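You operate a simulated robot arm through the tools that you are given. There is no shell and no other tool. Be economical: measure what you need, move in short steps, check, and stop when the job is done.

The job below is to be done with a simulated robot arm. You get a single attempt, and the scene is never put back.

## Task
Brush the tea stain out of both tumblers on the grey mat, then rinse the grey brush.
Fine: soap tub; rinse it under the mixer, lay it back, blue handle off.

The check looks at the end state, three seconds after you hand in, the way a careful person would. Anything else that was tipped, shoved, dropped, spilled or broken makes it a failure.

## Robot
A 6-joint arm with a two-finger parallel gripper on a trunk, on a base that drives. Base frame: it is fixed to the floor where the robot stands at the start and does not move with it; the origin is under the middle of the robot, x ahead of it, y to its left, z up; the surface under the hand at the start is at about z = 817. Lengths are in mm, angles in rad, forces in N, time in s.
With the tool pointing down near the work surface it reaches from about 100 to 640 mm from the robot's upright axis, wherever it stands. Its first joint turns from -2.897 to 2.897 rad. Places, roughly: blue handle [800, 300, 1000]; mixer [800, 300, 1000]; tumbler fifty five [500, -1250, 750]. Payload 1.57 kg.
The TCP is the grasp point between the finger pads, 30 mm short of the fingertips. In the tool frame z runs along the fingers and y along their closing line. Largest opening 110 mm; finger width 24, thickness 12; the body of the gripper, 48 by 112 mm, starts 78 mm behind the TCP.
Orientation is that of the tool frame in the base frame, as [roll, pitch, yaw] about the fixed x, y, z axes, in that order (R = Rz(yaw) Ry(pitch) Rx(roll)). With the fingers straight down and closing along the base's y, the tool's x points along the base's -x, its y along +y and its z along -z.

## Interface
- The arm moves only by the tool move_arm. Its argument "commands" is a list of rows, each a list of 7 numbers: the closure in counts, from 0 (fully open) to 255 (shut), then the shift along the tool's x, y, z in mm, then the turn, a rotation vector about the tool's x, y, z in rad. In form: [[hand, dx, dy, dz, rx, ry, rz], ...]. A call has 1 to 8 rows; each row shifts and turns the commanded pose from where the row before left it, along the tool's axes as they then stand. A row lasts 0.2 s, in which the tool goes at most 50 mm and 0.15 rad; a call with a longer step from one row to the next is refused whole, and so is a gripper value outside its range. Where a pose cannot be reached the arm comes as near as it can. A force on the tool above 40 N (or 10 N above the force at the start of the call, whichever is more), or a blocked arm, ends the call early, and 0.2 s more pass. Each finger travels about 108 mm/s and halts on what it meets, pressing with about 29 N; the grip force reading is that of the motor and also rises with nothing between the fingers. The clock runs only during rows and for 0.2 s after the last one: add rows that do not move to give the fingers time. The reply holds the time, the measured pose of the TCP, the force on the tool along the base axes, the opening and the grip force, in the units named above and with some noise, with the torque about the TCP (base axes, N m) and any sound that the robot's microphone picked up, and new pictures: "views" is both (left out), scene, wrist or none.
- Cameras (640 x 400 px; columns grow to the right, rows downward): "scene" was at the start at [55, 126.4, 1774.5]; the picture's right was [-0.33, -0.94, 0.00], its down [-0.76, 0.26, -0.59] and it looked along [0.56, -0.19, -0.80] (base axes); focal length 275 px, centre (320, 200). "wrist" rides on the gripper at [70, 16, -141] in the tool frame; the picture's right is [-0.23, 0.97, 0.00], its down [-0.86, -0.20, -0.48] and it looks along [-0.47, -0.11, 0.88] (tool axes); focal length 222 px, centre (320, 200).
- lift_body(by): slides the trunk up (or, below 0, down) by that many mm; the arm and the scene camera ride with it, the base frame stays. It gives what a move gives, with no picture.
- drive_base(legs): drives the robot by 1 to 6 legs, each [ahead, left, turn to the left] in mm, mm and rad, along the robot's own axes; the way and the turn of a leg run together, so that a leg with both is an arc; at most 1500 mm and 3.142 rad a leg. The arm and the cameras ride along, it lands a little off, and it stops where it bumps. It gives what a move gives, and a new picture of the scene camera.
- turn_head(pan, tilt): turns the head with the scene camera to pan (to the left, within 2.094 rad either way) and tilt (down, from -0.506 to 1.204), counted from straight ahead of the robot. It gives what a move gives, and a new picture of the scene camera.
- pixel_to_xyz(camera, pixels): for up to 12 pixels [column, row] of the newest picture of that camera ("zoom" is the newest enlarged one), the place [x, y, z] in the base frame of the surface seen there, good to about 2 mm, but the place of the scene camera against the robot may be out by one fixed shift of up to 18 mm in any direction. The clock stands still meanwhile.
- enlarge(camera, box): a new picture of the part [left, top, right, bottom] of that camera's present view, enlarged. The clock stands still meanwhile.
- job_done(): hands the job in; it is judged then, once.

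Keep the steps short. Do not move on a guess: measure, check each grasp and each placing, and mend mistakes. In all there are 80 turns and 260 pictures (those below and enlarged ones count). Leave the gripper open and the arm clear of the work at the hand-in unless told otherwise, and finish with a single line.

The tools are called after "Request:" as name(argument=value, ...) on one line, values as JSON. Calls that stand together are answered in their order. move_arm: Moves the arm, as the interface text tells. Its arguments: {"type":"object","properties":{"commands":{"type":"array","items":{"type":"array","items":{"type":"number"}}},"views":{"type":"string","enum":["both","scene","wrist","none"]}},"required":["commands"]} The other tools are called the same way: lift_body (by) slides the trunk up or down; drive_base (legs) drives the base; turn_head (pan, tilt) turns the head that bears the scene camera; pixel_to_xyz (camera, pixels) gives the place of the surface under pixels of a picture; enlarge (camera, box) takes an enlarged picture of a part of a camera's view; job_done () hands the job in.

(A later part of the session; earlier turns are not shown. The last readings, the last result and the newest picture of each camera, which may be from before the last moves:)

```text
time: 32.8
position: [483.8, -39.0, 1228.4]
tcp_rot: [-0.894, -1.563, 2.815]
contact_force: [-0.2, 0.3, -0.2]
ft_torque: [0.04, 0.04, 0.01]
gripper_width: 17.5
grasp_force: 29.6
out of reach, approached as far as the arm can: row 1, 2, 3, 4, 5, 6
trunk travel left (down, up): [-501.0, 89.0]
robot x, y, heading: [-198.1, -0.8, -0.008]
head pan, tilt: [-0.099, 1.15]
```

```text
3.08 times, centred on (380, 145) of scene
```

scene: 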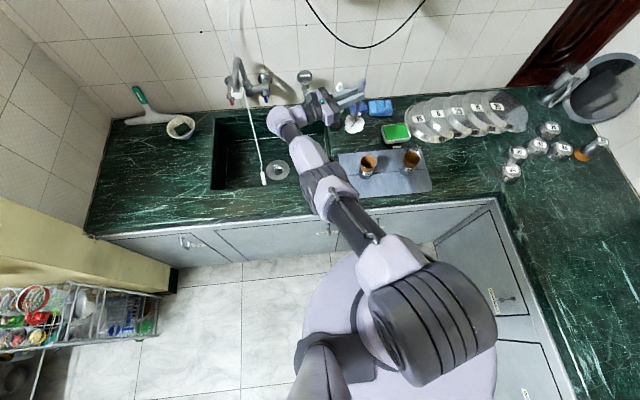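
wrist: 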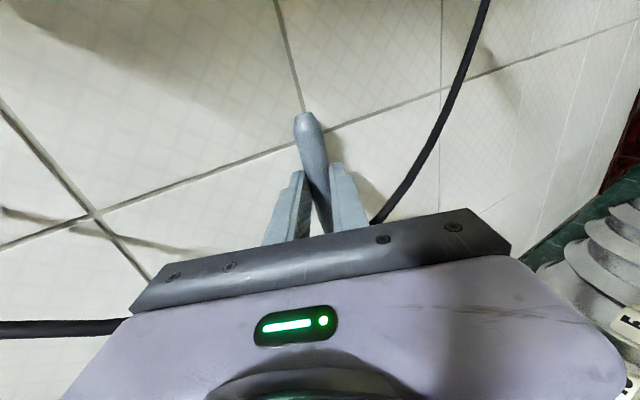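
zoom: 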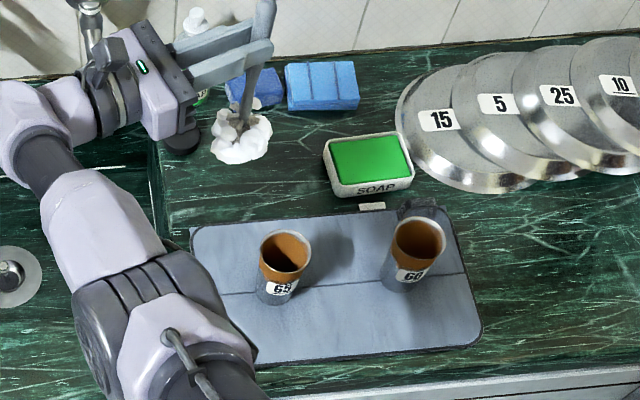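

The wrist binds when the fingers point too far ahead relative to the arm. I return to pointing −y and go to the arm posture that worked (about 567 ahead, −190).

Request:
move_arm(commands=[[255, 0, 0, 0, -0.13, 0, 0], [255, 0, 0, 0, -0.13, 0, 0], [255, 0, 0, 0, -0.12, 0, 0], [255, 0, 28.5, 37.5, 0, 0, 0], [255, 0, 28.5, 37.5, 0, 0, 0], [255, 0, 28.5, 37.5, 0, 0, 0], [255, 0, 28.5, 37.5, 0, 0, 0], [255, 0, 0, 0, 0, 0, 0]], views="none")

Request:
drive_base(legs=[[52, 84, 0]])

```text
time: 34.6
position: [401.7, -191.7, 1186.6]
tcp_rot: [-1.33, -1.561, 2.87]
contact_force: [-0.2, 0.1, -0.4]
ft_torque: [0.03, -0.02, 0.01]
gripper_width: 17.4
grasp_force: 29.2
out of reach, approached as far as the arm can: row 1, 2, 3, 4, 5, 6, 7
trunk travel left (down, up): [-501.0, 89.0]
robot x, y, heading: [-198.8, 0.1, -0.006]
head pan, tilt: [-0.099, 1.15]
```

```text
time: 35.7
position: [452.6, -109.6, 1185.9]
tcp_rot: [-1.325, -1.562, 2.862]
contact_force: [-0.5, -0.2, -0.1]
ft_torque: [0.02, 0.01, -0.02]
gripper_width: 17.2
grasp_force: 28.7
trunk travel left (down, up): [-501.0, 89.0]
robot x, y, heading: [-144.7, 83.3, -0.004]
head pan, tilt: [-0.099, 1.15]
```

scene: 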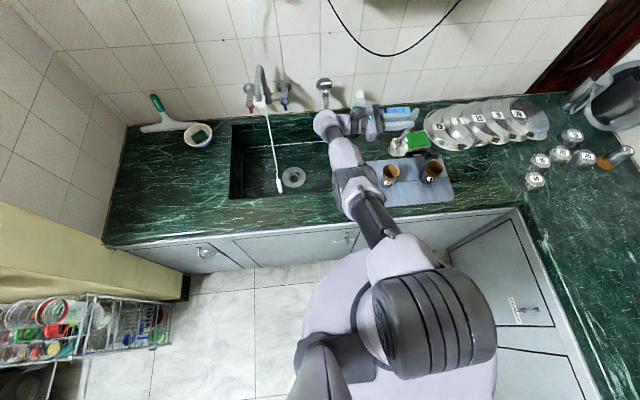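

Arm now holds at a workable posture; I'll do the rest by base and trunk. I'll measure the brush head and both cup rims from this view.

Request:
enlarge(camera="scene", box=[350, 90, 470, 220])

```text
3.08 times, centred on (410, 155) of scene
```

zoom: 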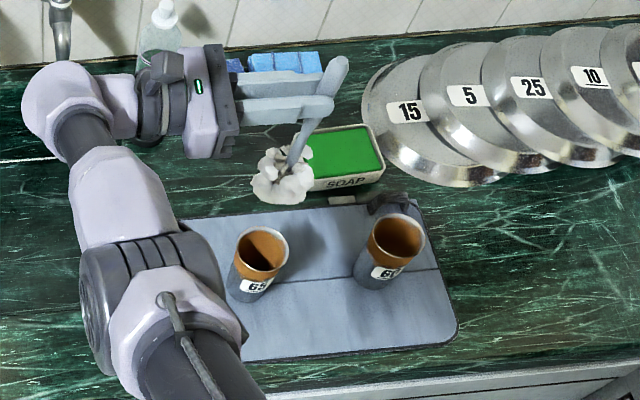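

Measure rims, brush head, and forearm heights near cup 65.

Request:
pixel_to_xyz(camera="zoom", pixels=[[262, 227], [240, 245], [286, 245], [264, 268], [398, 214], [371, 232], [424, 234], [396, 257], [282, 190], [280, 178], [307, 135], [340, 65]])

Request:
pixel_to_xyz(camera="zoom", pixels=[[150, 200], [220, 300], [180, 350], [90, 290], [230, 350], [130, 250], [160, 100], [215, 150], [200, 235], [70, 150], [55, 90], [205, 110]])

```text
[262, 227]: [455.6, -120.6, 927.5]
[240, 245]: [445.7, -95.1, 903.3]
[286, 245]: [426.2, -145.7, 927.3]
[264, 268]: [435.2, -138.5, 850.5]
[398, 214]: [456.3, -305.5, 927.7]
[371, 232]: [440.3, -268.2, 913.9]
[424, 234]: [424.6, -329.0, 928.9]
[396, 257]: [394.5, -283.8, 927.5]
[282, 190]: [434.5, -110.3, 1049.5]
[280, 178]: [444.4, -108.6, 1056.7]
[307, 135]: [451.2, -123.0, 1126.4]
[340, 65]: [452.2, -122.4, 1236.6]
```

```text
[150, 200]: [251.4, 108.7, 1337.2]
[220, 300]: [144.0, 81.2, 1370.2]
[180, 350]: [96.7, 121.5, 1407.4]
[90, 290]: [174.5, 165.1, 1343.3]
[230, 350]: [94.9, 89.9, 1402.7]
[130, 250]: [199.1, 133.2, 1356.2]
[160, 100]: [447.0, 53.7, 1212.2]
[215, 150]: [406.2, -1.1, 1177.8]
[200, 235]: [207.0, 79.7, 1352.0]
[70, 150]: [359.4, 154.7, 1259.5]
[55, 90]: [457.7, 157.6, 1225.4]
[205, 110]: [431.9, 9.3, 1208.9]
```

Cup 65 centre ≈ (421,-125), cup 60 centre ≈ (424,-295), rims z 928. Brush axis ≈ (454,-128). Forearm is well above everything. I drive back 33 mm, left 3, then lower to just above the rim.

Request:
drive_base(legs=[[-33, 3, 0]])

Request:
lift_body(by=-75)

Request:
turn_head(pan=-0.35, tilt=0.95)

Request:
enlarge(camera="scene", box=[260, 140, 400, 260])

```text
time: 36.6
position: [419.3, -107.1, 1187.0]
tcp_rot: [-1.398, -1.56, 2.937]
contact_force: [-0.2, 0.1, -0.7]
ft_torque: [0.03, 0.0, 0.01]
gripper_width: 17.3
grasp_force: 28.8
trunk travel left (down, up): [-501.0, 89.0]
robot x, y, heading: [-179.5, 86.1, -0.004]
head pan, tilt: [-0.099, 1.15]
```

scene: 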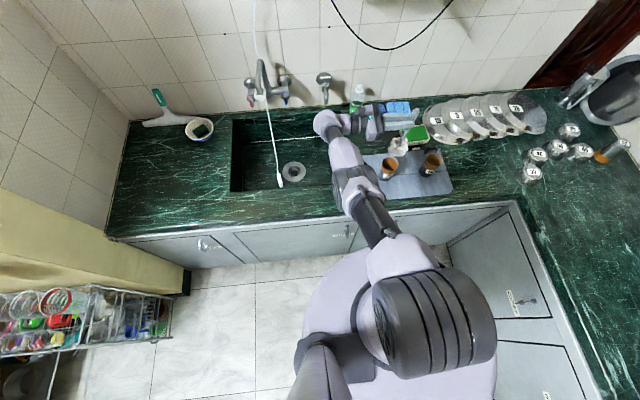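

```text
time: 37.7
position: [420.5, -107.9, 1111.2]
tcp_rot: [-1.382, -1.561, 2.919]
contact_force: [-0.3, 0.4, -1.5]
ft_torque: [-0.01, 0.02, -0.03]
gripper_width: 17.3
grasp_force: 28.7
trunk travel left (down, up): [-426.0, 164.0]
robot x, y, heading: [-177.8, 88.5, -0.003]
head pan, tilt: [-0.099, 1.15]
```

```text
time: 38.5
position: [419.3, -108.5, 1113.0]
tcp_rot: [-1.376, -1.562, 2.915]
contact_force: [0.4, -0.9, -0.6]
ft_torque: [0.0, 0.0, -0.03]
gripper_width: 17.2
grasp_force: 29.2
trunk travel left (down, up): [-426.0, 164.0]
robot x, y, heading: [-178.4, 84.8, 0.0]
head pan, tilt: [-0.351, 0.949]
```

scene: 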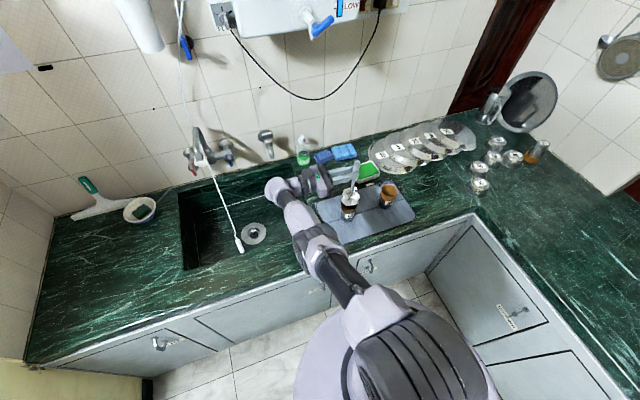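

```text
3.33 times, centred on (330, 200) of scene
```

zoom: 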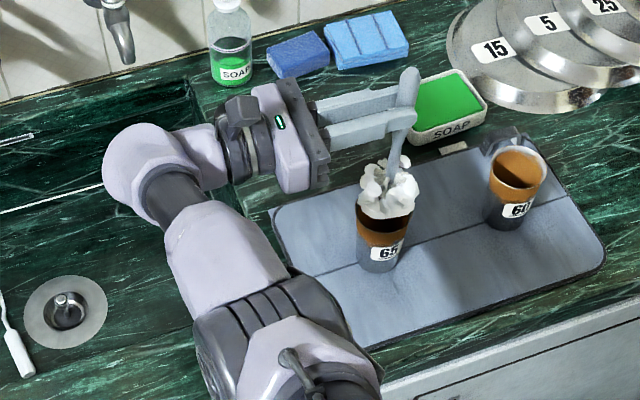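

The lathered head sits just above cup 65. Closer look with measurements for alignment.

Request:
enlarge(camera="scene", box=[325, 150, 375, 230])

```text
5.00 times, centred on (350, 190) of scene
```

zoom: 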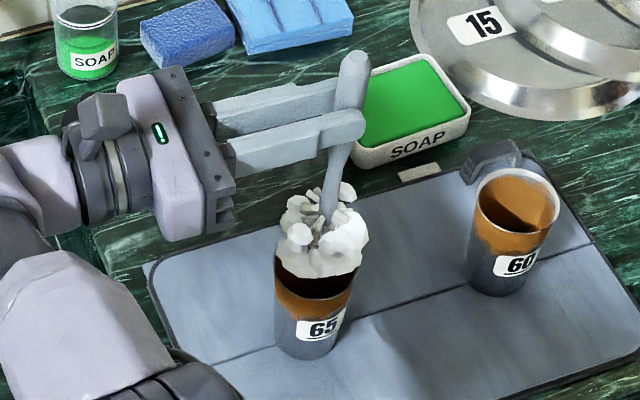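

Request:
pixel_to_xyz(camera="zoom", pixels=[[320, 250], [340, 240], [300, 262], [340, 262], [285, 220], [330, 185], [338, 160], [277, 277], [355, 285], [315, 297], [300, 230], [362, 235]])

```text
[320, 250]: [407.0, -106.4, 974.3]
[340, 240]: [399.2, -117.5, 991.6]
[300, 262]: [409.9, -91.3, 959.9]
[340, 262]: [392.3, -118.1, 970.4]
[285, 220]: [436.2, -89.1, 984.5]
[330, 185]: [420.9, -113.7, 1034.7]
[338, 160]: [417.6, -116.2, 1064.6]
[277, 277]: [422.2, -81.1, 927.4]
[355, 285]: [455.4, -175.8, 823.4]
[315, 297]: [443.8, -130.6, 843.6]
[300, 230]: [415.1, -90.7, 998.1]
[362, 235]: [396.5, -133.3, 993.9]
```

Aligned within ~5 mm. I lower the trunk 45 mm, check force and picture.

Request:
lift_body(by=-45)

Request:
enlarge(camera="scene", box=[325, 150, 375, 230])

```text
time: 39.3
position: [419.3, -107.8, 1066.7]
tcp_rot: [-1.382, -1.563, 2.921]
contact_force: [-0.3, 0.9, -0.7]
ft_torque: [-0.01, 0.01, 0.0]
gripper_width: 17.2
grasp_force: 28.7
trunk travel left (down, up): [-381.0, 209.0]
robot x, y, heading: [-181.6, 86.9, -0.007]
head pan, tilt: [-0.351, 0.949]
```

```text
5.00 times, centred on (350, 190) of scene
```

zoom: 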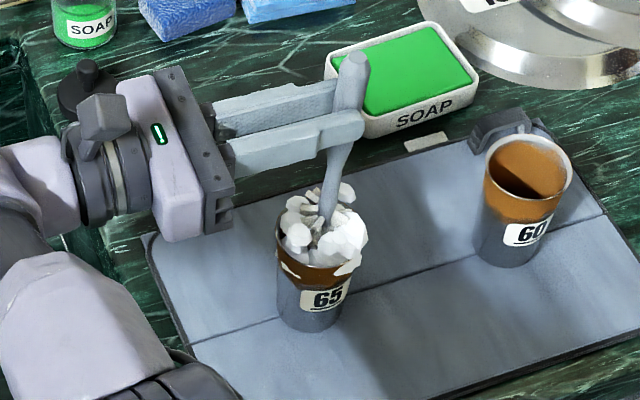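

Entering cleanly with no force. Lower a further 40, then 20.

Request:
lift_body(by=-40)

Request:
lift_body(by=-18)

Request:
enlarge(camera="scene", box=[325, 150, 375, 230])

```text
time: 40.2
position: [420.0, -107.0, 1025.8]
tcp_rot: [-1.383, -1.562, 2.923]
contact_force: [0.5, 0.4, 0.4]
ft_torque: [0.03, -0.01, 0.02]
gripper_width: 17.3
grasp_force: 29.6
trunk travel left (down, up): [-341.0, 249.0]
robot x, y, heading: [-179.7, 86.4, -0.003]
head pan, tilt: [-0.351, 0.949]
```

```text
time: 40.8
position: [421.3, -106.8, 1008.2]
tcp_rot: [-1.382, -1.562, 2.92]
contact_force: [0.2, -0.2, 0.0]
ft_torque: [0.02, 0.02, -0.02]
gripper_width: 17.3
grasp_force: 28.7
trunk travel left (down, up): [-323.0, 267.0]
robot x, y, heading: [-178.0, 85.9, -0.004]
head pan, tilt: [-0.351, 0.949]
```

```text
5.00 times, centred on (350, 190) of scene
```

zoom: 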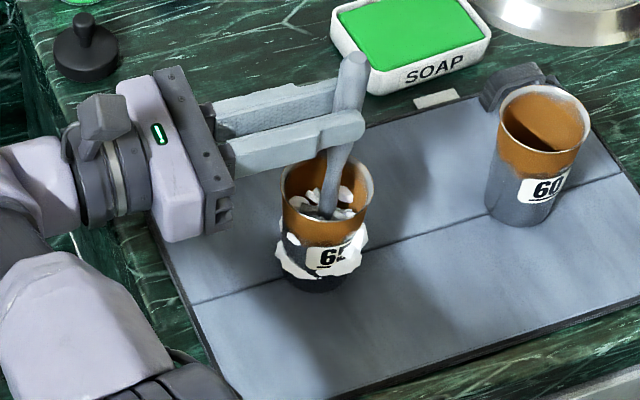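

Brush head is low in the cup, no force. I try one small circle (11 mm) with the head and check force and how the arm follows.

Request:
move_arm(commands=[[255, 0, 11, 0, 0, 0, 0], [255, 0, -3.2, 7.8, 0, 0, 0], [255, 0, -7.8, 3.2, 0, 0, 0], [255, 0, -7.8, -3.2, 0, 0, 0], [255, 0, -3.2, -7.8, 0, 0, 0], [255, 0, 3.2, -7.8, 0, 0, 0], [255, 0, 7.8, -3.2, 0, 0, 0], [255, 0, 0, 11, 0, 0, 0]], views="scene")

Request:
enlarge(camera="scene", box=[325, 150, 375, 230])

```text
time: 42.6
position: [414.2, -108.2, 1011.8]
tcp_rot: [-1.399, -1.563, 2.936]
contact_force: [-0.1, 0.3, -0.1]
ft_torque: [0.01, 0.02, 0.02]
gripper_width: 17.5
grasp_force: 28.9
out of reach, approached as far as the arm can: row 1, 4, 5
trunk travel left (down, up): [-323.0, 267.0]
robot x, y, heading: [-179.9, 86.5, -0.004]
head pan, tilt: [-0.351, 0.949]
```

scene: 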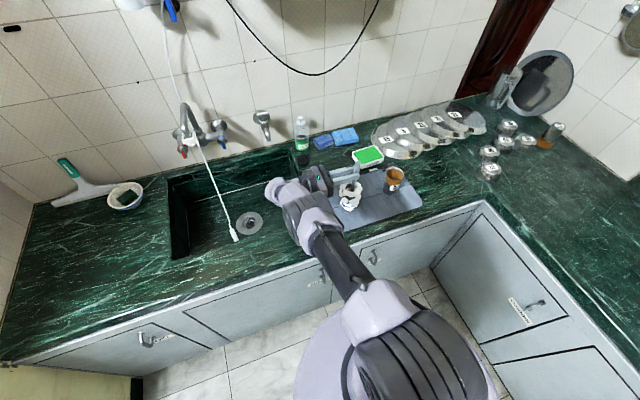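

```text
5.00 times, centred on (350, 190) of scene
```

zoom: 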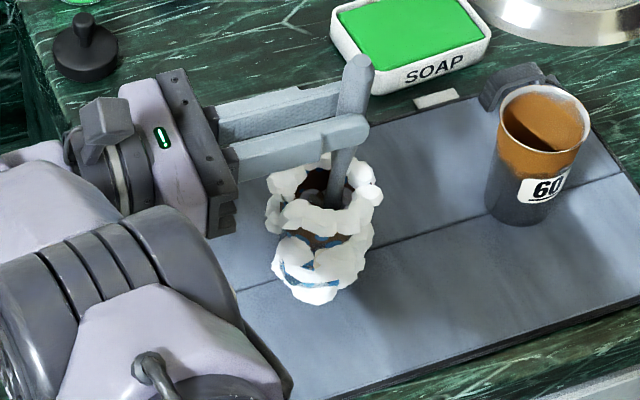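

Foam now covers the cup and stain is loosening (blue showing). I continue: circles at several heights, using the trunk for height.

Request:
lift_body(by=-8)

Request:
move_arm(commands=[[255, 0, 0, 10, 0, 0, 0], [255, 0, -8, -4, 0, 0, 0], [255, 0, -2, -8, 0, 0, 0], [255, 0, 6, -7, 0, 0, 0], [255, 0, 8, 2, 0, 0, 0], [255, 0, 4, 8, 0, 0, 0], [255, 0, -8, 7, 0, 0, 0], [255, 0, 0, -8, 0, 0, 0]], views="none")

Request:
lift_body(by=30)

Request:
move_arm(commands=[[255, 0, 0, 10, 0, 0, 0], [255, 0, -8, -4, 0, 0, 0], [255, 0, -2, -8, 0, 0, 0], [255, 0, 6, -7, 0, 0, 0], [255, 0, 8, 2, 0, 0, 0], [255, 0, 4, 8, 0, 0, 0], [255, 0, -8, 7, 0, 0, 0], [255, 0, 0, -8, 0, 0, 0]], views="scene")

Request:
enlarge(camera="scene", box=[325, 150, 375, 230])

```text
time: 43.2
position: [414.1, -108.0, 1003.1]
tcp_rot: [-1.372, -1.563, 2.91]
contact_force: [-0.6, 0.4, -0.8]
ft_torque: [0.01, 0.02, 0.01]
gripper_width: 17.5
grasp_force: 29.0
trunk travel left (down, up): [-315.0, 275.0]
robot x, y, heading: [-176.6, 86.8, -0.004]
head pan, tilt: [-0.351, 0.949]
```

```text
time: 45.0
position: [413.9, -107.4, 1003.6]
tcp_rot: [-1.345, -1.561, 2.882]
contact_force: [0.3, -0.2, -0.8]
ft_torque: [-0.02, 0.01, -0.04]
gripper_width: 17.5
grasp_force: 29.3
trunk travel left (down, up): [-315.0, 275.0]
robot x, y, heading: [-177.7, 89.6, -0.003]
head pan, tilt: [-0.351, 0.949]
```

```text
time: 45.7
position: [414.4, -105.9, 1033.9]
tcp_rot: [-1.367, -1.562, 2.905]
contact_force: [0.2, 0.6, -1.0]
ft_torque: [0.04, -0.02, 0.05]
gripper_width: 17.4
grasp_force: 28.7
trunk travel left (down, up): [-345.0, 245.0]
robot x, y, heading: [-176.3, 85.5, -0.003]
head pan, tilt: [-0.351, 0.949]
```

```text
time: 47.5
position: [414.6, -108.8, 1033.1]
tcp_rot: [-1.348, -1.561, 2.888]
contact_force: [-0.8, -1.0, -0.8]
ft_torque: [0.01, 0.03, -0.01]
gripper_width: 17.3
grasp_force: 28.9
trunk travel left (down, up): [-345.0, 245.0]
robot x, y, heading: [-177.0, 86.2, -0.001]
head pan, tilt: [-0.351, 0.949]
```

scene: 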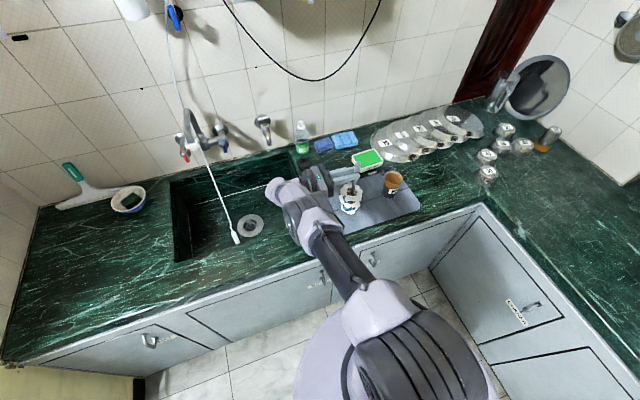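

```text
5.00 times, centred on (350, 190) of scene
```

zoom: 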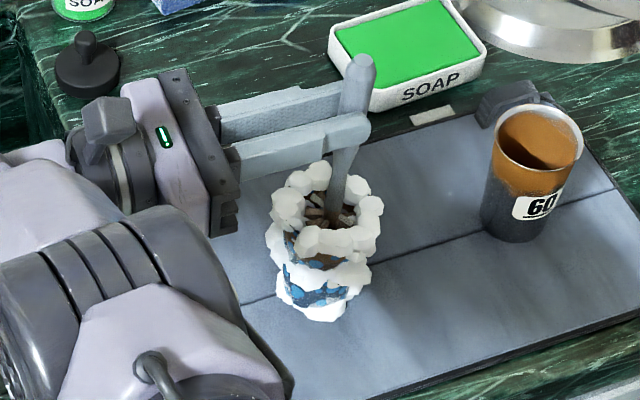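

All strokes reached now, no excess force. Next the upper band (trunk +25), then the mid band again, before lifting out to inspect.

Request:
lift_body(by=24)

Request:
move_arm(commands=[[255, 0, 0, 11, 0, 0, 0], [255, 0, -8, -4, 0, 0, 0], [255, 0, -3, -8, 0, 0, 0], [255, 0, 6, -9, 0, 0, 0], [255, 0, 10, 2, 0, 0, 0], [255, 0, 5, 8, 0, 0, 0], [255, 0, -9, 9, 0, 0, 0], [255, 0, -1, -9, 0, 0, 0]], views="none")

Request:
lift_body(by=-40)

Request:
move_arm(commands=[[255, 0, 0, 11, 0, 0, 0], [255, 0, -8, -4, 0, 0, 0], [255, 0, -3, -8, 0, 0, 0], [255, 0, 6, -9, 0, 0, 0], [255, 0, 10, 2, 0, 0, 0], [255, 0, 5, 8, 0, 0, 0], [255, 0, -9, 9, 0, 0, 0], [255, 0, -1, -9, 0, 0, 0]], views="none")

Request:
lift_body(by=140)

Request:
turn_head(pan=-0.35, tilt=1.05)

Request:
enlarge(camera="scene", box=[310, 120, 410, 220])

```text
time: 48.2
position: [414.7, -109.2, 1056.4]
tcp_rot: [-1.37, -1.561, 2.909]
contact_force: [-0.1, -1.1, -0.7]
ft_torque: [-0.01, -0.02, -0.02]
gripper_width: 17.7
grasp_force: 28.9
trunk travel left (down, up): [-369.0, 221.0]
robot x, y, heading: [-177.2, 85.6, -0.004]
head pan, tilt: [-0.351, 0.949]
```

```text
time: 50.0
position: [414.8, -108.5, 1057.9]
tcp_rot: [-1.344, -1.562, 2.883]
contact_force: [-0.4, 0.7, -0.4]
ft_torque: [-0.01, 0.0, 0.01]
gripper_width: 17.2
grasp_force: 28.7
trunk travel left (down, up): [-369.0, 221.0]
robot x, y, heading: [-178.1, 85.0, -0.001]
head pan, tilt: [-0.351, 0.949]
```

```text
time: 50.9
position: [413.9, -109.5, 1017.5]
tcp_rot: [-1.389, -1.563, 2.929]
contact_force: [0.7, -0.3, 0.4]
ft_torque: [-0.01, -0.03, 0.0]
gripper_width: 17.4
grasp_force: 29.3
trunk travel left (down, up): [-329.0, 261.0]
robot x, y, heading: [-174.4, 84.8, 0.0]
head pan, tilt: [-0.351, 0.949]
```

```text
time: 52.7
position: [414.9, -109.8, 1016.6]
tcp_rot: [-1.346, -1.561, 2.884]
contact_force: [0.1, 0.3, -0.3]
ft_torque: [0.06, 0.02, -0.01]
gripper_width: 17.5
grasp_force: 28.5
trunk travel left (down, up): [-329.0, 261.0]
robot x, y, heading: [-177.9, 87.5, -0.003]
head pan, tilt: [-0.351, 0.949]
```

```text
time: 54.3
position: [414.2, -109.5, 1157.3]
tcp_rot: [-1.378, -1.562, 2.917]
contact_force: [-0.3, -0.3, 0.1]
ft_torque: [0.02, 0.02, -0.01]
gripper_width: 17.3
grasp_force: 28.4
trunk travel left (down, up): [-469.0, 121.0]
robot x, y, heading: [-178.7, 88.3, -0.004]
head pan, tilt: [-0.351, 0.949]
```

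```text
time: 55.0
position: [415.0, -109.3, 1157.7]
tcp_rot: [-1.384, -1.563, 2.923]
contact_force: [-0.3, 0.6, -0.7]
ft_torque: [0.03, 0.0, -0.01]
gripper_width: 17.5
grasp_force: 29.0
trunk travel left (down, up): [-469.0, 121.0]
robot x, y, heading: [-179.4, 87.6, -0.004]
head pan, tilt: [-0.351, 1.051]
```

scene: 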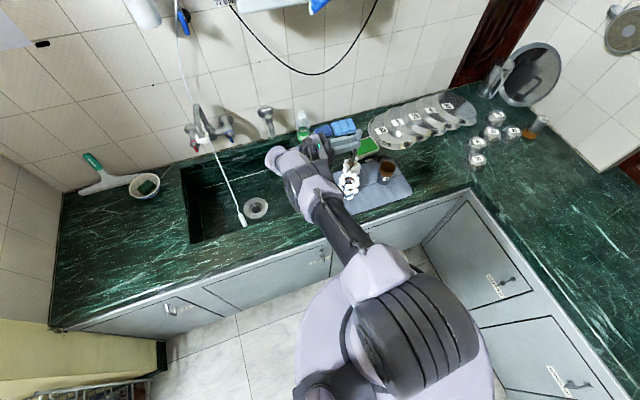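

```text
4.00 times, centred on (360, 170) of scene
```

zoom: 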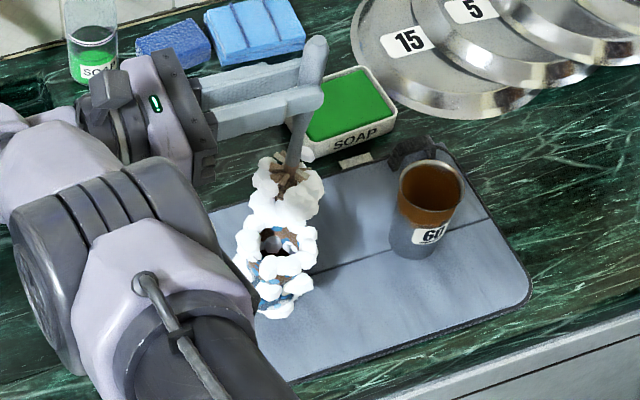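

The brush is out. I drive right 166 mm to stand above cup 60, which also frees the view into cup 65.

Request:
drive_base(legs=[[8, -166, 0]])

Request:
enlarge(camera="scene", box=[300, 110, 400, 230])

```text
time: 56.5
position: [422.2, -276.3, 1157.8]
tcp_rot: [-1.47, -1.563, 3.01]
contact_force: [-0.4, -0.8, -0.8]
ft_torque: [0.02, 0.02, 0.01]
gripper_width: 17.3
grasp_force: 29.2
trunk travel left (down, up): [-469.0, 121.0]
robot x, y, heading: [-170.5, -82.1, -0.001]
head pan, tilt: [-0.351, 1.051]
```

scene: 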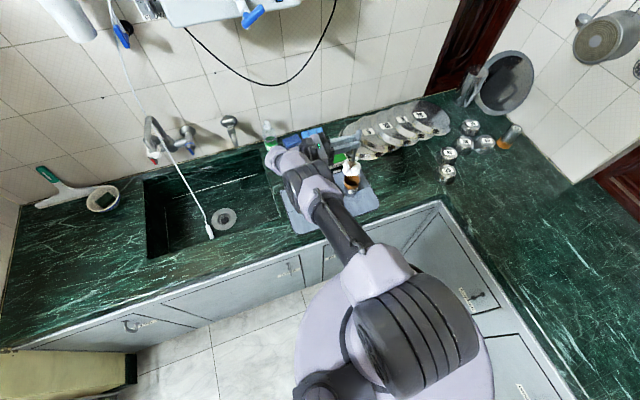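

```text
3.33 times, centred on (350, 170) of scene
```

zoom: 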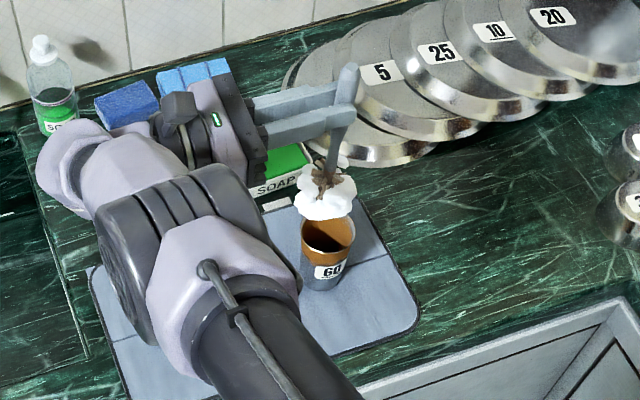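

The forearm covers cup 65 from view. Before lowering I measure how high the arm parts are above it, and head alignment over cup 60.

Request:
pixel_to_xyz(camera="zoom", pixels=[[110, 160], [170, 200], [130, 260], [220, 230], [190, 300], [250, 270], [260, 330], [75, 170], [190, 140], [320, 60], [150, 130], [290, 300]])

Request:
pixel_to_xyz(camera="zoom", pixels=[[302, 222], [354, 225], [328, 258], [325, 208], [302, 195], [352, 195], [335, 150], [340, 130], [345, 80], [330, 215], [310, 212], [345, 212]])

```text
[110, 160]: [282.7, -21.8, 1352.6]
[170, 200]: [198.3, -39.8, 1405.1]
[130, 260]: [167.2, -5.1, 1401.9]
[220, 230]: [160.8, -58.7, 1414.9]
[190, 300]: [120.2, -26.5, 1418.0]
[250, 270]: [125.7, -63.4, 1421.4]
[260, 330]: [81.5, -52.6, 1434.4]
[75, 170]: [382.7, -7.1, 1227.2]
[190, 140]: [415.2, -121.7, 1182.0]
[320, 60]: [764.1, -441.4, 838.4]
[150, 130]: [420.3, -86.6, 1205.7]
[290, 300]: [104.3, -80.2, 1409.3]
```

```text
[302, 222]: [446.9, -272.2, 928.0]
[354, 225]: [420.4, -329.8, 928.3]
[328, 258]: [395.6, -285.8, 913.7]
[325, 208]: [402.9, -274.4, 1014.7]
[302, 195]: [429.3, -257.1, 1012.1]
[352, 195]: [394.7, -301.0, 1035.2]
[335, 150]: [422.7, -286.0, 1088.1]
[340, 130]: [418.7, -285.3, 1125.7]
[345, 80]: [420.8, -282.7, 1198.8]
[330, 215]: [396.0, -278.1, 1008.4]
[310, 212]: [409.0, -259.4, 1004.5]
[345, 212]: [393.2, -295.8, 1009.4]
```

Clearances are fine (hand bottom stays > 970 above rim 929). The head sits ~8 mm left of cup 60's centre, so I shift (−4, −7) and lower in steps.

Request:
move_arm(commands=[[255, 0, 4, 7, 0, 0, 0], [255, 0, 0, 0, 0, 0, 0]], views="none")

Request:
lift_body(by=-90)

Request:
enlarge(camera="scene", box=[320, 120, 390, 210])

```text
time: 57.0
position: [417.8, -282.6, 1157.4]
tcp_rot: [-1.376, -1.563, 2.916]
contact_force: [0.3, -0.3, -1.2]
ft_torque: [0.02, 0.02, 0.0]
gripper_width: 17.4
grasp_force: 29.1
trunk travel left (down, up): [-469.0, 121.0]
robot x, y, heading: [-169.2, -83.5, -0.0]
head pan, tilt: [-0.351, 1.051]
```

```text
time: 58.3
position: [419.1, -281.6, 1067.8]
tcp_rot: [-1.395, -1.562, 2.934]
contact_force: [-0.7, 0.0, -1.9]
ft_torque: [0.0, -0.01, 0.02]
gripper_width: 17.5
grasp_force: 28.8
trunk travel left (down, up): [-379.0, 211.0]
robot x, y, heading: [-171.0, -80.1, -0.002]
head pan, tilt: [-0.351, 1.051]
```

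```text
4.44 times, centred on (355, 165) of scene
```

zoom: 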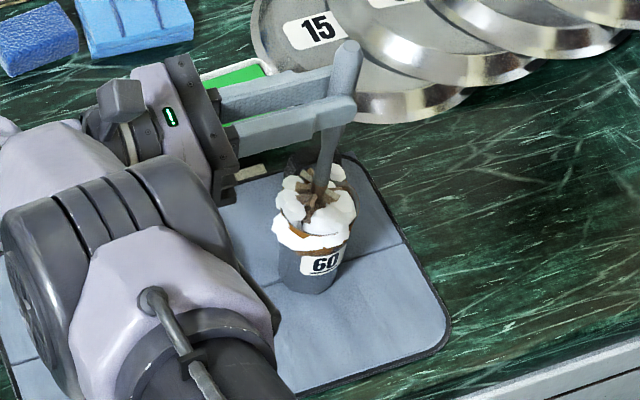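

Well inside cup 60 with no force. I lower to just above the bottom and scrub circles at rising heights, as with cup 65.

Request:
lift_body(by=-64)

Request:
move_arm(commands=[[255, 0, 0, 11, 0, 0, 0], [255, 0, -8, -3, 0, 0, 0], [255, 0, -3, -8, 0, 0, 0], [255, 0, 3, -8, 0, 0, 0], [255, 0, 8, -3, 0, 0, 0], [255, 0, 8, 3, 0, 0, 0], [255, 0, 3, 8, 0, 0, 0], [255, 0, -11, 0, 0, 0, 0]], views="none")

Request:
lift_body(by=17)

Request:
move_arm(commands=[[255, 0, 0, 11, 0, 0, 0], [255, 0, -8, -3, 0, 0, 0], [255, 0, -3, -8, 0, 0, 0], [255, 0, 3, -8, 0, 0, 0], [255, 0, 8, -3, 0, 0, 0], [255, 0, 8, 3, 0, 0, 0], [255, 0, 3, 8, 0, 0, 0], [255, 0, -11, 0, 0, 0, 0]], views="none")

Request:
lift_body(by=17)

Request:
move_arm(commands=[[255, 0, 0, 11, 0, 0, 0], [255, 0, -8, -3, 0, 0, 0], [255, 0, -3, -8, 0, 0, 0], [255, 0, 3, -8, 0, 0, 0], [255, 0, 8, -3, 0, 0, 0], [255, 0, 8, 3, 0, 0, 0], [255, 0, 3, 8, 0, 0, 0], [255, 0, -11, 0, 0, 0, 0]], views="scene")

Request:
enlarge(camera="scene", box=[320, 120, 390, 210])

```text
time: 59.3
position: [418.9, -280.8, 1003.4]
tcp_rot: [-1.394, -1.563, 2.933]
contact_force: [-0.9, 0.2, -0.1]
ft_torque: [0.02, -0.02, 0.01]
gripper_width: 17.6
grasp_force: 28.7
trunk travel left (down, up): [-315.0, 275.0]
robot x, y, heading: [-169.8, -80.7, -0.001]
head pan, tilt: [-0.351, 1.051]
```

```text
time: 61.1
position: [418.0, -282.8, 1002.2]
tcp_rot: [-1.337, -1.562, 2.876]
contact_force: [1.5, -0.2, -1.1]
ft_torque: [0.01, 0.02, 0.01]
gripper_width: 17.6
grasp_force: 28.8
trunk travel left (down, up): [-315.0, 275.0]
robot x, y, heading: [-172.9, -79.3, -0.007]
head pan, tilt: [-0.351, 1.051]
```

```text
time: 61.8
position: [417.5, -282.5, 1019.8]
tcp_rot: [-1.376, -1.563, 2.916]
contact_force: [-0.5, 0.3, -0.1]
ft_torque: [0.02, 0.0, 0.01]
gripper_width: 17.4
grasp_force: 29.1
trunk travel left (down, up): [-332.0, 258.0]
robot x, y, heading: [-166.7, -83.1, -0.0]
head pan, tilt: [-0.351, 1.051]
```

```text
time: 63.6
position: [417.1, -280.7, 1020.6]
tcp_rot: [-1.34, -1.562, 2.879]
contact_force: [-0.2, -0.1, -1.1]
ft_torque: [0.01, 0.0, -0.01]
gripper_width: 17.4
grasp_force: 28.8
trunk travel left (down, up): [-332.0, 258.0]
robot x, y, heading: [-171.3, -82.4, -0.004]
head pan, tilt: [-0.351, 1.051]
```

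```text
time: 64.2
position: [417.8, -281.7, 1037.0]
tcp_rot: [-1.382, -1.562, 2.922]
contact_force: [-0.9, 0.1, 0.2]
ft_torque: [0.01, -0.01, -0.03]
gripper_width: 17.5
grasp_force: 28.9
trunk travel left (down, up): [-349.0, 241.0]
robot x, y, heading: [-170.6, -82.2, 0.0]
head pan, tilt: [-0.351, 1.051]
```

```text
time: 66.0
position: [417.5, -279.4, 1038.1]
tcp_rot: [-1.339, -1.561, 2.876]
contact_force: [-0.7, 0.3, -2.1]
ft_torque: [0.02, -0.01, -0.02]
gripper_width: 17.5
grasp_force: 28.9
trunk travel left (down, up): [-349.0, 241.0]
robot x, y, heading: [-169.3, -76.4, -0.001]
head pan, tilt: [-0.351, 1.051]
```

scene: 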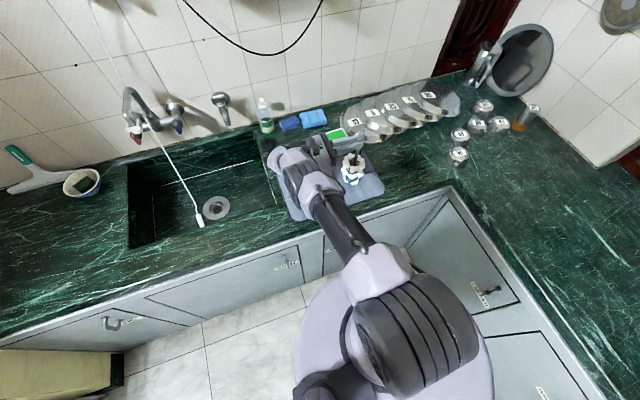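

```text
4.44 times, centred on (355, 165) of scene
```

zoom: 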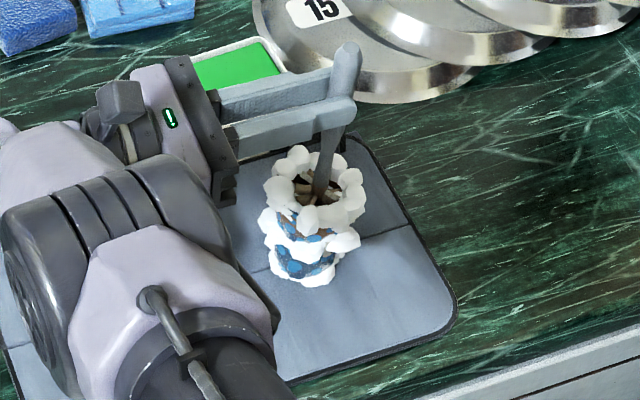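

Two further bands (z +14, +14), then a second lower pass with the start rotated, then out to inspect.

Request:
lift_body(by=17)

Request:
move_arm(commands=[[255, 0, 4, 10, 0, 0, 0], [255, 0, -8, 0, 0, 0, 0], [255, 0, -6, -6, 0, 0, 0], [255, 0, 0, -8, 0, 0, 0], [255, 0, 6, -6, 0, 0, 0], [255, 0, 8, 0, 0, 0, 0], [255, 0, 6, 6, 0, 0, 0], [255, 0, -10, 4, 0, 0, 0]], views="none")

Request:
lift_body(by=-26)

Request:
move_arm(commands=[[255, 0, 4, 10, 0, 0, 0], [255, 0, -8, 0, 0, 0, 0], [255, 0, -6, -6, 0, 0, 0], [255, 0, 0, -8, 0, 0, 0], [255, 0, 6, -6, 0, 0, 0], [255, 0, 8, 0, 0, 0, 0], [255, 0, 6, 6, 0, 0, 0], [255, 0, -10, 4, 0, 0, 0]], views="none")

Request:
lift_body(by=-27)

Request:
move_arm(commands=[[255, 0, 4, 10, 0, 0, 0], [255, 0, -8, 0, 0, 0, 0], [255, 0, -6, -6, 0, 0, 0], [255, 0, 0, -8, 0, 0, 0], [255, 0, 6, -6, 0, 0, 0], [255, 0, 8, 0, 0, 0, 0], [255, 0, 6, 6, 0, 0, 0], [255, 0, -10, 4, 0, 0, 0]], views="none")

Request:
lift_body(by=170)

Request:
drive_base(legs=[[130, 0, 0]])

Request:
enlarge(camera="scene", box=[270, 150, 390, 270])

```text
time: 66.7
position: [417.9, -281.2, 1052.8]
tcp_rot: [-1.384, -1.562, 2.924]
contact_force: [-0.6, -0.3, -0.4]
ft_torque: [0.02, 0.0, -0.05]
gripper_width: 17.3
grasp_force: 29.3
trunk travel left (down, up): [-366.0, 224.0]
robot x, y, heading: [-169.0, -77.0, -0.001]
head pan, tilt: [-0.351, 1.051]
```

```text
time: 68.5
position: [417.0, -282.1, 1053.1]
tcp_rot: [-1.358, -1.564, 2.898]
contact_force: [0.6, 0.6, -0.9]
ft_torque: [0.0, 0.0, 0.02]
gripper_width: 17.5
grasp_force: 29.1
trunk travel left (down, up): [-366.0, 224.0]
robot x, y, heading: [-169.4, -83.0, -0.002]
head pan, tilt: [-0.351, 1.051]
```

```text
time: 69.2
position: [417.6, -282.8, 1027.3]
tcp_rot: [-1.401, -1.563, 2.939]
contact_force: [0.0, 0.2, 0.2]
ft_torque: [0.02, 0.0, 0.02]
gripper_width: 17.2
grasp_force: 28.7
trunk travel left (down, up): [-340.0, 250.0]
robot x, y, heading: [-169.8, -81.4, -0.001]
head pan, tilt: [-0.351, 1.051]
```

```text
time: 71.0
position: [418.6, -281.4, 1027.0]
tcp_rot: [-1.358, -1.561, 2.899]
contact_force: [0.1, -0.3, -0.3]
ft_torque: [0.02, 0.01, -0.02]
gripper_width: 17.4
grasp_force: 28.5
trunk travel left (down, up): [-340.0, 250.0]
robot x, y, heading: [-172.4, -83.7, -0.003]
head pan, tilt: [-0.351, 1.051]
```

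```text
time: 71.7
position: [417.6, -281.7, 1000.5]
tcp_rot: [-1.404, -1.563, 2.942]
contact_force: [0.2, 0.4, 0.1]
ft_torque: [0.04, -0.01, 0.0]
gripper_width: 17.3
grasp_force: 29.5
trunk travel left (down, up): [-313.0, 277.0]
robot x, y, heading: [-170.6, -84.0, -0.001]
head pan, tilt: [-0.351, 1.051]
```

```text
time: 73.5
position: [416.1, -279.5, 999.3]
tcp_rot: [-1.368, -1.562, 2.908]
contact_force: [0.5, 0.6, -0.3]
ft_torque: [0.02, -0.03, -0.01]
gripper_width: 17.4
grasp_force: 28.7
trunk travel left (down, up): [-313.0, 277.0]
robot x, y, heading: [-173.9, -80.1, -0.004]
head pan, tilt: [-0.351, 1.051]
```

```text
time: 75.4
position: [416.7, -279.6, 1170.1]
tcp_rot: [-1.396, -1.563, 2.939]
contact_force: [0.4, 0.0, -0.2]
ft_torque: [0.01, 0.02, 0.01]
gripper_width: 17.4
grasp_force: 29.1
trunk travel left (down, up): [-483.0, 107.0]
robot x, y, heading: [-170.1, -78.1, -0.001]
head pan, tilt: [-0.351, 1.051]
```

```text
time: 76.7
position: [547.2, -279.1, 1169.9]
tcp_rot: [-1.382, -1.56, 2.926]
contact_force: [0.0, -0.2, 0.0]
ft_torque: [-0.03, 0.03, -0.04]
gripper_width: 17.7
grasp_force: 28.8
trunk travel left (down, up): [-483.0, 107.0]
robot x, y, heading: [-39.7, -79.9, -0.004]
head pan, tilt: [-0.351, 1.051]
```

scene: 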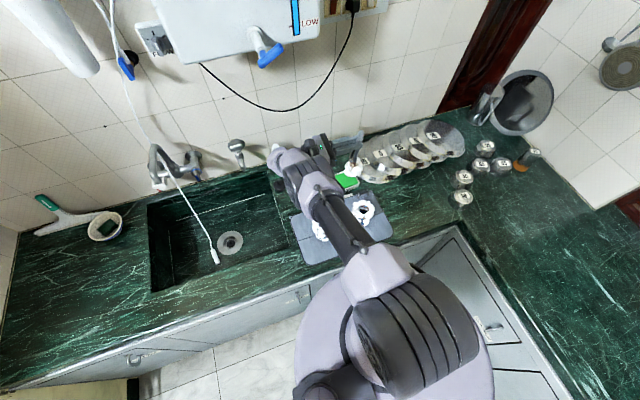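

```text
3.33 times, centred on (330, 210) of scene
```

zoom: 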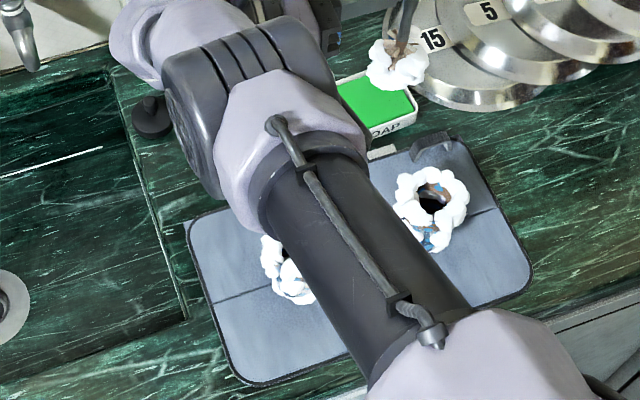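

Foam hides the insides. I drive back and left, away from the mat, to look into both cups from an unhidden angle.

Request:
drive_base(legs=[[-100, 0, 0], [0, 270, 0]])

Request:
turn_head(pan=-0.75, tilt=0.95)

Request:
enlarge(camera="scene", box=[280, 110, 440, 260])

```text
time: 79.4
position: [445.5, -7.1, 1169.9]
tcp_rot: [-1.341, -1.563, 2.884]
contact_force: [-0.2, 0.0, -0.2]
ft_torque: [-0.01, 0.01, 0.02]
gripper_width: 17.5
grasp_force: 29.1
trunk travel left (down, up): [-483.0, 107.0]
robot x, y, heading: [-136.8, 190.7, -0.001]
head pan, tilt: [-0.351, 1.051]
```

scene: 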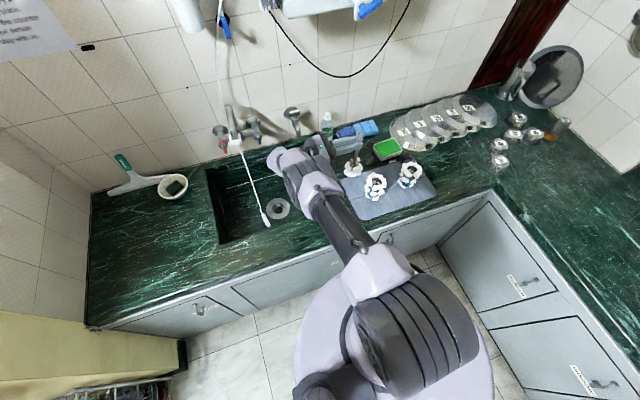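

```text
time: 80.3
position: [445.9, -6.9, 1169.1]
tcp_rot: [-1.401, -1.562, 2.941]
contact_force: [0.5, -0.4, -1.3]
ft_torque: [0.02, 0.01, -0.03]
gripper_width: 17.6
grasp_force: 29.3
trunk travel left (down, up): [-483.0, 107.0]
robot x, y, heading: [-141.0, 192.3, 0.004]
head pan, tilt: [-0.75, 0.949]
```

scene: 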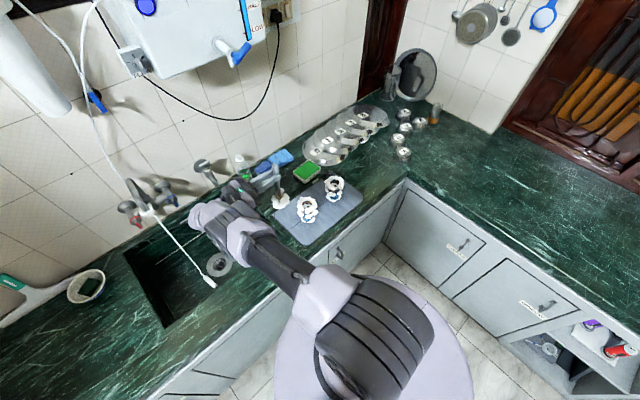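

```text
2.67 times, centred on (360, 185) of scene
```

zoom: 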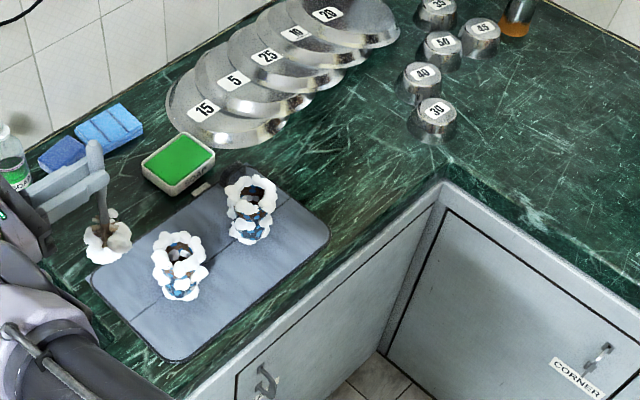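

Request:
enlarge(camera="scene", box=[295, 170, 350, 225])

```text
7.27 times, centred on (322, 198) of scene
```

zoom: 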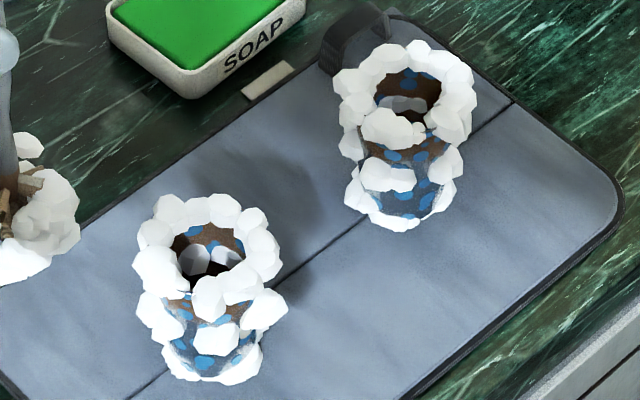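

Blue specks show through on both, but dull brown remains under them. I'll brush cup 65 more firmly (wider circle) and compare. Drive back over it.

Request:
drive_base(legs=[[-27, 0, 0], [0, -102, 0]])

Request:
enlarge(camera="scene", box=[260, 130, 360, 240])

```text
time: 81.9
position: [418.3, -110.4, 1170.8]
tcp_rot: [-1.442, -1.562, 2.984]
contact_force: [0.0, 0.1, -0.9]
ft_torque: [-0.01, 0.01, -0.04]
gripper_width: 17.6
grasp_force: 28.7
trunk travel left (down, up): [-483.0, 107.0]
robot x, y, heading: [-168.5, 86.7, -0.004]
head pan, tilt: [-0.75, 0.949]
```

scene: 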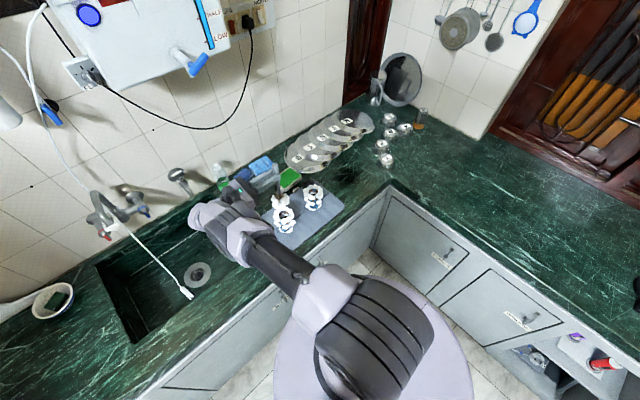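

```text
3.64 times, centred on (310, 185) of scene
```

zoom: 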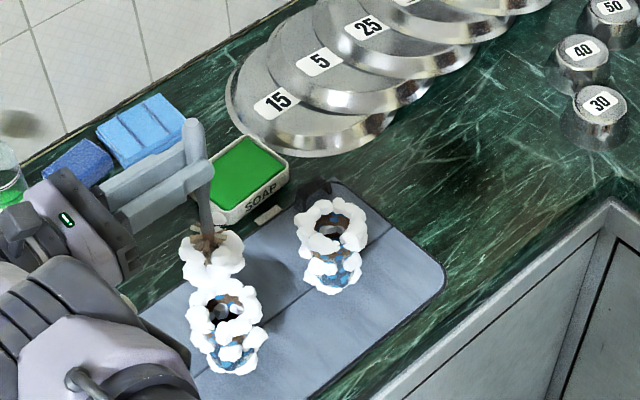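

Lower into cup 65 to mid-depth and scrub wider (13 mm).

Request:
lift_body(by=-110)

Request:
lift_body(by=-57)

Request:
move_arm(commands=[[255, 0, 0, 13, 0, 0, 0], [255, 0, -9, -4, 0, 0, 0], [255, 0, -4, -9, 0, 0, 0], [255, 0, 4, -9, 0, 0, 0], [255, 0, 9, -4, 0, 0, 0], [255, 0, 9, 4, 0, 0, 0], [255, 0, 4, 9, 0, 0, 0], [255, 0, -9, 4, 0, 0, 0]], views="none")

Request:
lift_body(by=20)

Request:
move_arm(commands=[[255, 0, -9, -4, 0, 0, 0], [255, 0, -4, -9, 0, 0, 0], [255, 0, 4, -9, 0, 0, 0], [255, 0, 9, -4, 0, 0, 0], [255, 0, 9, 4, 0, 0, 0], [255, 0, 4, 9, 0, 0, 0], [255, 0, -4, 9, 0, 0, 0], [255, 0, -9, 4, 0, 0, 0]], views="none")

Request:
lift_body(by=20)

Request:
move_arm(commands=[[255, 0, -9, -4, 0, 0, 0], [255, 0, -4, -9, 0, 0, 0], [255, 0, 4, -9, 0, 0, 0], [255, 0, 9, -4, 0, 0, 0], [255, 0, 9, 4, 0, 0, 0], [255, 0, 4, 9, 0, 0, 0], [255, 0, -4, 9, 0, 0, 0], [255, 0, -9, 4, 0, 0, 0]], views="scene")

Request:
enlarge(camera="scene", box=[255, 140, 335, 230])

```text
time: 83.3
position: [419.8, -109.2, 1060.5]
tcp_rot: [-1.407, -1.562, 2.947]
contact_force: [-0.4, -0.3, -0.4]
ft_torque: [0.05, 0.0, 0.0]
gripper_width: 17.5
grasp_force: 28.8
trunk travel left (down, up): [-373.0, 217.0]
robot x, y, heading: [-165.4, 89.9, -0.005]
head pan, tilt: [-0.75, 0.949]
```

```text
time: 84.2
position: [419.0, -109.2, 1003.3]
tcp_rot: [-1.402, -1.563, 2.943]
contact_force: [-0.8, 0.5, -0.5]
ft_torque: [0.03, 0.02, -0.01]
gripper_width: 17.5
grasp_force: 29.3
trunk travel left (down, up): [-316.0, 274.0]
robot x, y, heading: [-171.0, 88.0, 0.0]
head pan, tilt: [-0.75, 0.949]
```

```text
time: 86.0
position: [413.1, -114.4, 1002.8]
tcp_rot: [-1.4, -1.563, 2.942]
contact_force: [-0.1, 0.0, -0.5]
ft_torque: [0.05, 0.04, 0.03]
gripper_width: 17.2
grasp_force: 28.8
trunk travel left (down, up): [-316.0, 274.0]
robot x, y, heading: [-168.3, 91.9, -0.003]
head pan, tilt: [-0.75, 0.949]
```

```text
time: 86.7
position: [413.3, -114.7, 1023.1]
tcp_rot: [-1.395, -1.563, 2.935]
contact_force: [-1.0, 0.2, 0.0]
ft_torque: [-0.01, -0.02, 0.02]
gripper_width: 17.3
grasp_force: 29.3
trunk travel left (down, up): [-336.0, 254.0]
robot x, y, heading: [-168.2, 87.2, 0.003]
head pan, tilt: [-0.75, 0.949]
```

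```text
time: 88.5
position: [413.4, -114.1, 1023.4]
tcp_rot: [-1.405, -1.563, 2.945]
contact_force: [-0.6, -0.5, -0.3]
ft_torque: [0.06, 0.04, 0.01]
gripper_width: 17.3
grasp_force: 28.6
trunk travel left (down, up): [-336.0, 254.0]
robot x, y, heading: [-167.3, 89.2, -0.0]
head pan, tilt: [-0.75, 0.949]
```

```text
time: 89.2
position: [413.9, -115.1, 1043.1]
tcp_rot: [-1.396, -1.562, 2.937]
contact_force: [0.6, 0.9, -0.7]
ft_torque: [0.0, 0.0, 0.01]
gripper_width: 17.1
grasp_force: 29.0
trunk travel left (down, up): [-356.0, 234.0]
robot x, y, heading: [-169.6, 88.5, -0.004]
head pan, tilt: [-0.75, 0.949]
```

```text
time: 91.0
position: [412.8, -114.5, 1042.9]
tcp_rot: [-1.409, -1.562, 2.95]
contact_force: [-0.2, 0.3, -0.7]
ft_torque: [-0.04, 0.01, -0.01]
gripper_width: 17.6
grasp_force: 28.9
trunk travel left (down, up): [-356.0, 234.0]
robot x, y, heading: [-168.9, 91.9, -0.004]
head pan, tilt: [-0.75, 0.949]
```

scene: 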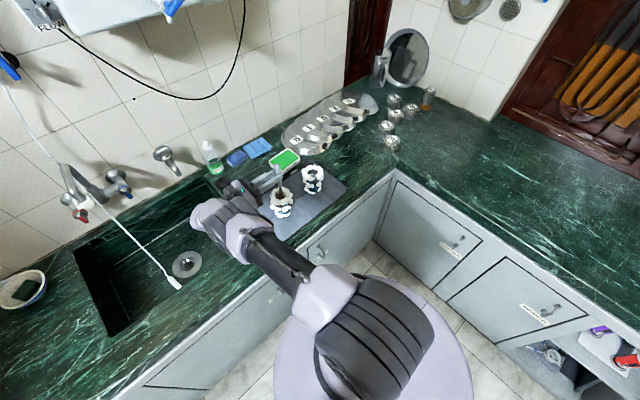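

```text
4.44 times, centred on (295, 185) of scene
```

zoom: 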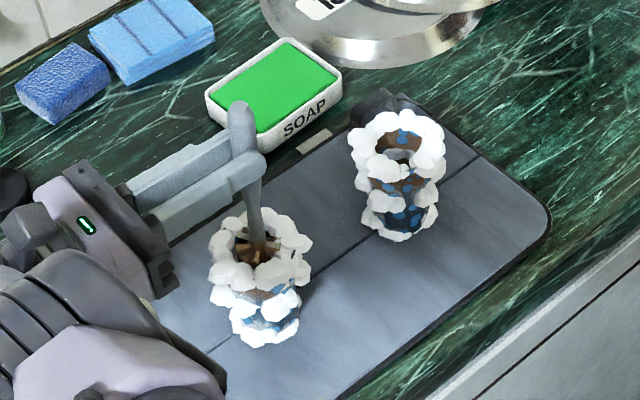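

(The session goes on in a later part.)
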